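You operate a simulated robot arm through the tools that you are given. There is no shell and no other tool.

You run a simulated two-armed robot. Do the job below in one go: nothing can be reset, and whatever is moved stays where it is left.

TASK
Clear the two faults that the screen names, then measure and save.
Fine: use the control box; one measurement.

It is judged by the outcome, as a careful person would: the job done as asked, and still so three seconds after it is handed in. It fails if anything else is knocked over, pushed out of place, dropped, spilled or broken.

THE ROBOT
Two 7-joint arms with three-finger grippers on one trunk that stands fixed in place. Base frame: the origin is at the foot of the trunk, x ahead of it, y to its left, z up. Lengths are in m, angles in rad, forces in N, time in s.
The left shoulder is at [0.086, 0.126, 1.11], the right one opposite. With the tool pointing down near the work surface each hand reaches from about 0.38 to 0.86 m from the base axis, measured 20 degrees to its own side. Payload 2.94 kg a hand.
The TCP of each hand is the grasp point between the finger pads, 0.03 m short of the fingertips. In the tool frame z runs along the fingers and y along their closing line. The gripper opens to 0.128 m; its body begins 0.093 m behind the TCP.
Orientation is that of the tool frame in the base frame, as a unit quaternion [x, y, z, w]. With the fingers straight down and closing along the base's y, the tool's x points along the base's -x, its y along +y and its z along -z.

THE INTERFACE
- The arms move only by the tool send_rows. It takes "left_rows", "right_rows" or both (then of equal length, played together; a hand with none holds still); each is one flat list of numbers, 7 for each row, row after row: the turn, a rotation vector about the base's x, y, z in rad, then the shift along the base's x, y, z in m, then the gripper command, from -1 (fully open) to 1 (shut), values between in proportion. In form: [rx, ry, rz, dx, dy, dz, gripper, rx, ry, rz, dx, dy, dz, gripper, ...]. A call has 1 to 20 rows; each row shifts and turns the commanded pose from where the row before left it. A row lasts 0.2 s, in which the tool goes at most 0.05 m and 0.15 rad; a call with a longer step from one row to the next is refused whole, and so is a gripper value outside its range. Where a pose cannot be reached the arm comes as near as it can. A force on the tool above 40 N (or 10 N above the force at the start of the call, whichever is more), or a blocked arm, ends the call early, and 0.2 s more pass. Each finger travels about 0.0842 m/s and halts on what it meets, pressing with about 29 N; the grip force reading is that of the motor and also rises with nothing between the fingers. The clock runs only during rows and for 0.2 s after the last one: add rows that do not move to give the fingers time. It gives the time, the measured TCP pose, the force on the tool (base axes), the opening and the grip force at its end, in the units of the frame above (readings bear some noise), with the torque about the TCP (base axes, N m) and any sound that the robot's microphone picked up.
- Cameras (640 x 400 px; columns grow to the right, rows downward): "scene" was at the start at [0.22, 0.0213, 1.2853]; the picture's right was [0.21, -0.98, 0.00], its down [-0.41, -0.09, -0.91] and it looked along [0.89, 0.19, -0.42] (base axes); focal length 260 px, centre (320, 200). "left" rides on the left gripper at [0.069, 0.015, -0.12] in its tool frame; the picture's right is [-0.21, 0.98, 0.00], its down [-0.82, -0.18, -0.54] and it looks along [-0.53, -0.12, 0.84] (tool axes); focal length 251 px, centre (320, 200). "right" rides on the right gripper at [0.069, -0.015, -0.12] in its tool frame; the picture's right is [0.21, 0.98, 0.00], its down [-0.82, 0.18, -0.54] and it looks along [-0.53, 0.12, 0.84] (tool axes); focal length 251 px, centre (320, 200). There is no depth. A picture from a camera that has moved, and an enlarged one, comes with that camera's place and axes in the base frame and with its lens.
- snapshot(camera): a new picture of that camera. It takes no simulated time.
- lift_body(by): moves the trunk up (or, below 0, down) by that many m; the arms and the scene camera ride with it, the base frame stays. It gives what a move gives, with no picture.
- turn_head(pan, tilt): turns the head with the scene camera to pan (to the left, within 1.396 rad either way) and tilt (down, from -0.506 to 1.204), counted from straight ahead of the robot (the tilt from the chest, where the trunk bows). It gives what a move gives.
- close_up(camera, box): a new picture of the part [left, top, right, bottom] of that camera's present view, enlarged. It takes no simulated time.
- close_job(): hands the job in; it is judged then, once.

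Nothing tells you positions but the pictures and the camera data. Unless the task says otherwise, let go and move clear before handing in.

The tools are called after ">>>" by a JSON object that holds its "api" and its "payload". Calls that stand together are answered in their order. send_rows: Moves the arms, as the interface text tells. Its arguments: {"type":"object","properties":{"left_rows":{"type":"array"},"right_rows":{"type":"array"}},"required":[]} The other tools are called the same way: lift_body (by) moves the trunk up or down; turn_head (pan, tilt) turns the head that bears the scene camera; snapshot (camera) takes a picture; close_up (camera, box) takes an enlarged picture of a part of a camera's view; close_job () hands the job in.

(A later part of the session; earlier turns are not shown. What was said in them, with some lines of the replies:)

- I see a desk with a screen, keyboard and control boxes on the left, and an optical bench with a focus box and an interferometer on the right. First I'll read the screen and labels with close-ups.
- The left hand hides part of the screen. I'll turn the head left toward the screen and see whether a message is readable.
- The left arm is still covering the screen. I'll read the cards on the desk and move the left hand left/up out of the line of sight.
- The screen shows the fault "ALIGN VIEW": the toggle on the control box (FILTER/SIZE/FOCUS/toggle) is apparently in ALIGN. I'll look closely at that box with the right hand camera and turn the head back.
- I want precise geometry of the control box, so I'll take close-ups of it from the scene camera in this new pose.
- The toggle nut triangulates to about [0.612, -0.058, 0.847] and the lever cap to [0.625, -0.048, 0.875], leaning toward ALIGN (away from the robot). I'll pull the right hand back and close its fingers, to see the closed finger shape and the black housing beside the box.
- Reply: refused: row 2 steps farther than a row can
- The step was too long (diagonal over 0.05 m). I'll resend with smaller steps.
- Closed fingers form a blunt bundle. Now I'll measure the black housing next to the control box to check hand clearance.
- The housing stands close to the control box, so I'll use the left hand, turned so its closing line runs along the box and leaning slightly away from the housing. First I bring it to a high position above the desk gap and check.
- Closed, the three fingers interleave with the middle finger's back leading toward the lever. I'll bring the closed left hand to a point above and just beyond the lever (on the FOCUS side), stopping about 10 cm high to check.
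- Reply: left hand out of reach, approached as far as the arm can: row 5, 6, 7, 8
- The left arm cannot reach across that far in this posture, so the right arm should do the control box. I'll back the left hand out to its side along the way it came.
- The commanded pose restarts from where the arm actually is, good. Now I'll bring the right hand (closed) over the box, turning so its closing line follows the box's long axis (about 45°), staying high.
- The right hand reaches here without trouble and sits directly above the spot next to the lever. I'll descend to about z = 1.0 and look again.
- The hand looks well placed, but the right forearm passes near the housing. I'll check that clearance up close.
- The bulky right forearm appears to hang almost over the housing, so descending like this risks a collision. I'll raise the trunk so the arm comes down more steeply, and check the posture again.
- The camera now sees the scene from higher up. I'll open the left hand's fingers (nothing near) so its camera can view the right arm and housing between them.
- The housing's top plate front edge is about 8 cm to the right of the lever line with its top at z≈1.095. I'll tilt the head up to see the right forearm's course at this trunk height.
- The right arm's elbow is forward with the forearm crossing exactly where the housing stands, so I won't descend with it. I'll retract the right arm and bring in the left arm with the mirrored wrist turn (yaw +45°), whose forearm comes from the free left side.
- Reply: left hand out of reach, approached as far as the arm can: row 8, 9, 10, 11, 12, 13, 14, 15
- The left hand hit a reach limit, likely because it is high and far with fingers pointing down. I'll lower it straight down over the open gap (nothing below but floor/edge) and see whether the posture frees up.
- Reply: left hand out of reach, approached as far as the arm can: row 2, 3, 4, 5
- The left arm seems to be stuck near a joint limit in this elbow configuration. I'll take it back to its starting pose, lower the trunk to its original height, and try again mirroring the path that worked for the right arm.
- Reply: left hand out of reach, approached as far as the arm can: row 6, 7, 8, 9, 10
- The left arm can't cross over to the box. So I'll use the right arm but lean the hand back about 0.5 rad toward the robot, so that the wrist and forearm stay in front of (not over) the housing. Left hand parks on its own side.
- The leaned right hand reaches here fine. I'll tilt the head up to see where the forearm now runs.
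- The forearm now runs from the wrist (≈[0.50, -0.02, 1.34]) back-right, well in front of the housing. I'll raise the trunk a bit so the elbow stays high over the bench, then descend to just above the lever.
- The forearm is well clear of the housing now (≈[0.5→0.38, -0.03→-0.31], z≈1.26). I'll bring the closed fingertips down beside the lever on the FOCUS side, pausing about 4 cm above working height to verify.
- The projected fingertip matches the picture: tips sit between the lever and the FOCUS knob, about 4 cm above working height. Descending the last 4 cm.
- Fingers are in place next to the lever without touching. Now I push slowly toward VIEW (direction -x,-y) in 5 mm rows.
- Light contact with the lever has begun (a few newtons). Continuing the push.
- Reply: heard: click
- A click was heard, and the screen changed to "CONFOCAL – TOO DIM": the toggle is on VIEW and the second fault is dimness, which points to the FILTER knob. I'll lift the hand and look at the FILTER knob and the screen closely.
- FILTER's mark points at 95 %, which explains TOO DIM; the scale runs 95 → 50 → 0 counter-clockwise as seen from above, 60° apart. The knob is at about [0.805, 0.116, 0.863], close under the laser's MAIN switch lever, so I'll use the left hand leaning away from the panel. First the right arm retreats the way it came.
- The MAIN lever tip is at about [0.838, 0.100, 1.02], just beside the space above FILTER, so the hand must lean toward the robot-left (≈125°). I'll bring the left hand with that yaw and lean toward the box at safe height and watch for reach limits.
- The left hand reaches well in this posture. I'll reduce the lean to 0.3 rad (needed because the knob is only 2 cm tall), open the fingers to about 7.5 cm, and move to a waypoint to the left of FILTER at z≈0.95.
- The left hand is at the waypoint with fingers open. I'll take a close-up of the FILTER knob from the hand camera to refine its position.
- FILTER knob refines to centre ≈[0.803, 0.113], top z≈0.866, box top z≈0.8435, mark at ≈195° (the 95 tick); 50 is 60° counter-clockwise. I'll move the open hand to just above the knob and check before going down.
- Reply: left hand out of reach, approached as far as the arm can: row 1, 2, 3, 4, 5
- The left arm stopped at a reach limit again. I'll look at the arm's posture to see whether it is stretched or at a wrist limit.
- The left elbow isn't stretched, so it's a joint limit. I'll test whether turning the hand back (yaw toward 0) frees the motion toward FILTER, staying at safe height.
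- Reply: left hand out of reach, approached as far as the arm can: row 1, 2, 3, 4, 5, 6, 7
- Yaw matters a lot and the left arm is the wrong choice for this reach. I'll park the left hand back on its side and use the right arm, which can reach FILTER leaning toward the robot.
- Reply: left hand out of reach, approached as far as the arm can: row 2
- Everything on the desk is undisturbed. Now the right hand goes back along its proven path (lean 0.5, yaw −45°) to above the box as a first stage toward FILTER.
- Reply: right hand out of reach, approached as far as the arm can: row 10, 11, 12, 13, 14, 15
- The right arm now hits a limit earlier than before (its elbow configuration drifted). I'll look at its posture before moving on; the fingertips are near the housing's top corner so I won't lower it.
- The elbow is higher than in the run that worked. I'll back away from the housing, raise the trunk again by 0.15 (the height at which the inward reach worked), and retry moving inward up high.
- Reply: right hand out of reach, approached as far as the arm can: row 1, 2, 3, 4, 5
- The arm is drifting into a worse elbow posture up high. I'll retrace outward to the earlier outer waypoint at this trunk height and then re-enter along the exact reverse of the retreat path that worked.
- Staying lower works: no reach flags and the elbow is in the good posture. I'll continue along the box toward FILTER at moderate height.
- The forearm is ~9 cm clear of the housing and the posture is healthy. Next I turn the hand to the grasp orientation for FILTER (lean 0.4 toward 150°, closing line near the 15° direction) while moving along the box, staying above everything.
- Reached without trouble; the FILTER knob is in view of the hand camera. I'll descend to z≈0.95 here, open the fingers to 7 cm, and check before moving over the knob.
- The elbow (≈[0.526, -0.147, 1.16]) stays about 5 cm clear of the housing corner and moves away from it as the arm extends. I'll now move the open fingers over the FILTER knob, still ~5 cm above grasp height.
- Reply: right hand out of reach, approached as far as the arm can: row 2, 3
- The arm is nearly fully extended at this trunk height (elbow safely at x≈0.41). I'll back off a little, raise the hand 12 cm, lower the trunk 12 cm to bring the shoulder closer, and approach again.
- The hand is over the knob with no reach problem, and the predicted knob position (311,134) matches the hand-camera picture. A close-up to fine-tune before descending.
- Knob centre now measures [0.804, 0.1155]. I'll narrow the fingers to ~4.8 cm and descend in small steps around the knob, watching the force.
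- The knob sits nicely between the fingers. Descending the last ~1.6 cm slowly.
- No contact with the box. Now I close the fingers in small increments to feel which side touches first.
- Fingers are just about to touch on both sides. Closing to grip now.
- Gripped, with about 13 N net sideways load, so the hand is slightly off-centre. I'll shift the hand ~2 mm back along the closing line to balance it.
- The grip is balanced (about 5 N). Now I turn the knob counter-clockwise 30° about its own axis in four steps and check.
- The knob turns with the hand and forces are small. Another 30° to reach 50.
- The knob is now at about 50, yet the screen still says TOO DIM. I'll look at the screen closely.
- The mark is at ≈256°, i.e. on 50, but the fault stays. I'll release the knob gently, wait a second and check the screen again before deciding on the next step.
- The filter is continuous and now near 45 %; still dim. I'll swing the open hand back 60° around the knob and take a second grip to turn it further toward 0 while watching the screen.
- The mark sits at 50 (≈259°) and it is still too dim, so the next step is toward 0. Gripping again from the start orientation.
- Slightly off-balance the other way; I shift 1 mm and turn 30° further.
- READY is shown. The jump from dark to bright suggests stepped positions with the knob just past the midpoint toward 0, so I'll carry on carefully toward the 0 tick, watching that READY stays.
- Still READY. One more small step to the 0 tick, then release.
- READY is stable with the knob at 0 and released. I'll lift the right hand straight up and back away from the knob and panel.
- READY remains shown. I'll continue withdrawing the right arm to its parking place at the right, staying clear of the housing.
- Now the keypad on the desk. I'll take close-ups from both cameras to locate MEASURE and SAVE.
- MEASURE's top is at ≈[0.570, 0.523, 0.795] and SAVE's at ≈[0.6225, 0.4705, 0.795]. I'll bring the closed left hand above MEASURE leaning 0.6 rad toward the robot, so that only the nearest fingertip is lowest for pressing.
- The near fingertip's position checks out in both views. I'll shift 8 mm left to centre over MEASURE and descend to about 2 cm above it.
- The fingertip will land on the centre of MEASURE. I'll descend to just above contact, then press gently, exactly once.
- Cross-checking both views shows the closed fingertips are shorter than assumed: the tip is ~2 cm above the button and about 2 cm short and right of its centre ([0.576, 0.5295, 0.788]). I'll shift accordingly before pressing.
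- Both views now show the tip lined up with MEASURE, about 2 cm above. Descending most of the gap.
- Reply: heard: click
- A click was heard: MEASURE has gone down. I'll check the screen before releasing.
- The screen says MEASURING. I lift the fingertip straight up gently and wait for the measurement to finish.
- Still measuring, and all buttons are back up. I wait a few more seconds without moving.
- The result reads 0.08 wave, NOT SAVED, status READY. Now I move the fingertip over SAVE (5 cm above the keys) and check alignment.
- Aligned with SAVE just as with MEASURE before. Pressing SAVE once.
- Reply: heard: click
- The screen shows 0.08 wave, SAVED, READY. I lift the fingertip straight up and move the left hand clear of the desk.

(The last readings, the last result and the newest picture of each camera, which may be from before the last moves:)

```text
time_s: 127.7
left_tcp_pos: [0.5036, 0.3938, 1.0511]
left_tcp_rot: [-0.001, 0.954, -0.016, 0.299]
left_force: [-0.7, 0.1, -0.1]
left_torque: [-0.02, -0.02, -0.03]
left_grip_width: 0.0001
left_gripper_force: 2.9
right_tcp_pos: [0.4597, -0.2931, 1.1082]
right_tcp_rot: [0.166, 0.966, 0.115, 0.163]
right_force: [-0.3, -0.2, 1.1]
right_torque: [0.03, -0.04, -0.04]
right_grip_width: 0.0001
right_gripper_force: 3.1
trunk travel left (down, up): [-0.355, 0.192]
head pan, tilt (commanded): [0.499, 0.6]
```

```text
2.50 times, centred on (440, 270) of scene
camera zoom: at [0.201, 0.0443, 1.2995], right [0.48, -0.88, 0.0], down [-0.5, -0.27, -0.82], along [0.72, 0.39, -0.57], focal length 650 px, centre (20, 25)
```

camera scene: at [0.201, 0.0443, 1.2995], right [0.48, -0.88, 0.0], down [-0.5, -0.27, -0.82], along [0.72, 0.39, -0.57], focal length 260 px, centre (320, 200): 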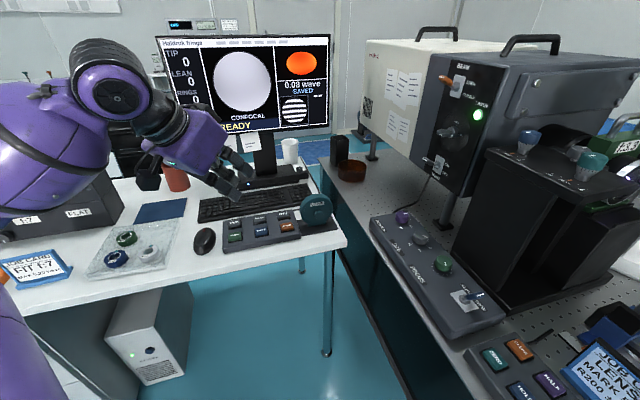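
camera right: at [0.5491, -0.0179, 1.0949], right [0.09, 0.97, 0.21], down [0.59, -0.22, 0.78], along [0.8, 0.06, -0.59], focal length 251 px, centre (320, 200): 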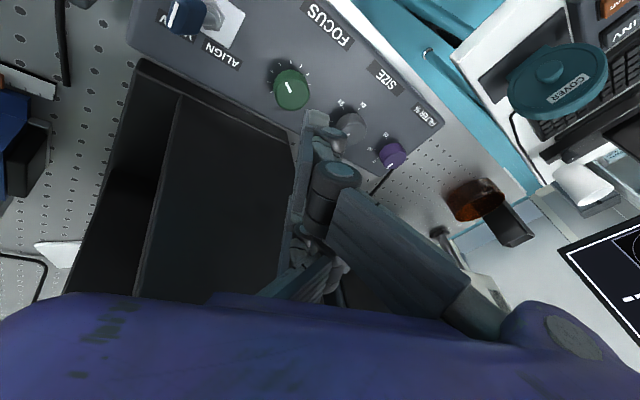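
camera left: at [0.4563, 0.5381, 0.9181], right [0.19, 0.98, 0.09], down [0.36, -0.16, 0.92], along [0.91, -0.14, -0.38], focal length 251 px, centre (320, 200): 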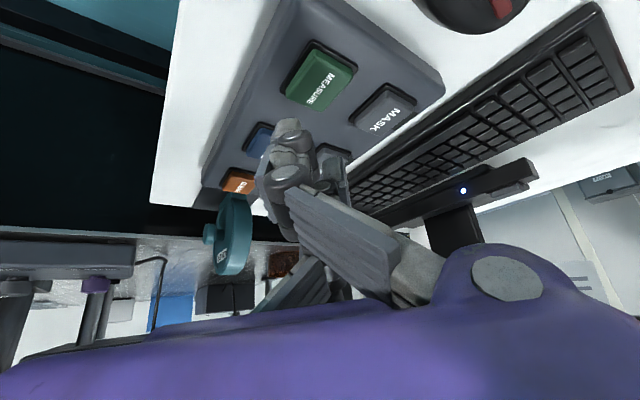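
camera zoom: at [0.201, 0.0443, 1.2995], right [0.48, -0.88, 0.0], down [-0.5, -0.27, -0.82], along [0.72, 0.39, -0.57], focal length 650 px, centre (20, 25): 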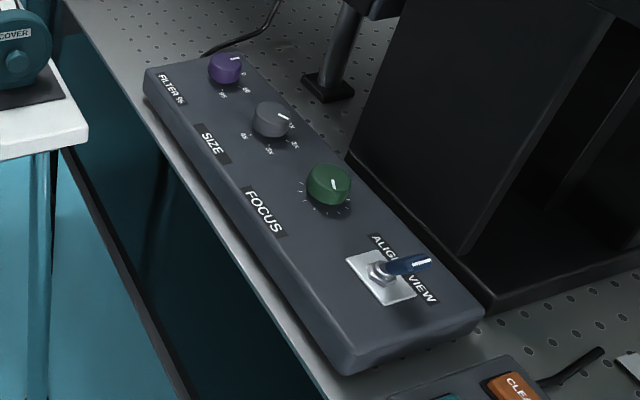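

Everything reads SAVED/READY, the lever is on VIEW, FILTER at 0, SIZE and FOCUS untouched, and the desk items are in place. I'll retract the left hand a bit further, take a final look around, and then hand in.

>>> {"api": "send_rows", "payload": {"left_rows": [0, 0, 0, -0.025, -0.015, 0.03, 1, 0, 0, 0, -0.025, -0.015, 0.03, 1, 0, 0, 0, -0.025, -0.015, 0.03, 1, 0, 0, 0, 0, 0, 0, 1]}}

>>> {"api": "turn_head", "payload": {"pan": 0.0, "tilt": 0.7}}

>>> {"api": "snapshot", "payload": {"camera": "scene"}}

```text
time_s: 128.7
left_tcp_pos: [0.4292, 0.3484, 1.1421]
left_tcp_rot: [0.0, 0.954, -0.017, 0.299]
left_force: [0.0, 0.1, -0.7]
left_torque: [-0.06, -0.02, 0.01]
left_grip_width: 0.0
left_gripper_force: 2.8
right_tcp_pos: [0.4601, -0.2932, 1.1091]
right_tcp_rot: [0.166, 0.966, 0.115, 0.164]
right_force: [0.3, -0.4, -0.4]
right_torque: [-0.01, -0.02, -0.01]
right_grip_width: 0.0
right_gripper_force: 2.8
trunk travel left (down, up): [-0.355, 0.192]
head pan, tilt (commanded): [0.499, 0.6]
```

```text
time_s: 129.7
left_tcp_pos: [0.43, 0.3483, 1.1415]
left_tcp_rot: [0.001, 0.954, -0.017, 0.3]
left_force: [-0.1, -0.2, -0.5]
left_torque: [-0.02, 0.0, 0.0]
left_grip_width: 0.0
left_gripper_force: 2.7
right_tcp_pos: [0.4598, -0.2924, 1.1074]
right_tcp_rot: [0.166, 0.966, 0.115, 0.164]
right_force: [0.9, 0.6, -0.9]
right_torque: [-0.01, 0.01, 0.01]
right_grip_width: 0.0
right_gripper_force: 2.6
trunk travel left (down, up): [-0.355, 0.192]
head pan, tilt (commanded): [0.0, 0.7]
```

```text
taken
camera scene: at [0.2079, 0.0018, 1.291], right [0.0, -1.0, 0.0], down [-0.64, 0.0, -0.77], along [0.77, 0.0, -0.64], focal length 260 px, centre (320, 200)
```

scene: 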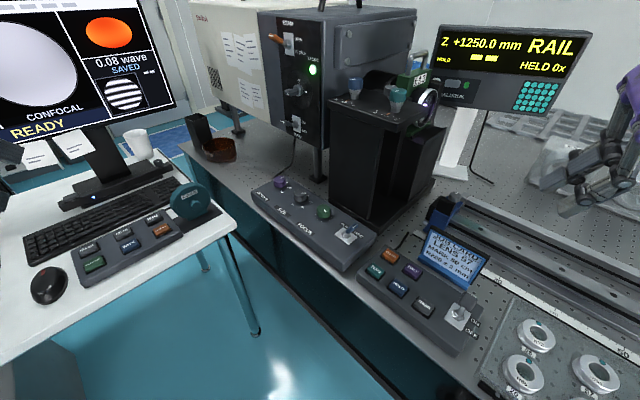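

Both hands are clear, nothing is displaced, and the screen shows 0.08 wave, SAVED, READY. Handing in.

>>> {"api": "close_job", "payload": {}}

```text
The job is handed in.
```

Both faults the screen named are cleared, and the one measurement I took is saved: the screen showed 0.08 wave, SAVED, with status READY when I handed in.

- **ALIGN VIEW:** I pushed the toggle on the control box over to VIEW, and the screen changed at once.
- **TOO DIM:** FILTER was at 95 %. The screen still said TOO DIM at 50 %, so I turned the knob on to 0 and it went to READY. SIZE and FOCUS were not touched.
- **Measure and save:** I pressed MEASURE once, waited for the result, then pressed SAVE once.

In the last views nothing had been knocked over or shifted. Both hands are empty and clear of the equipment.
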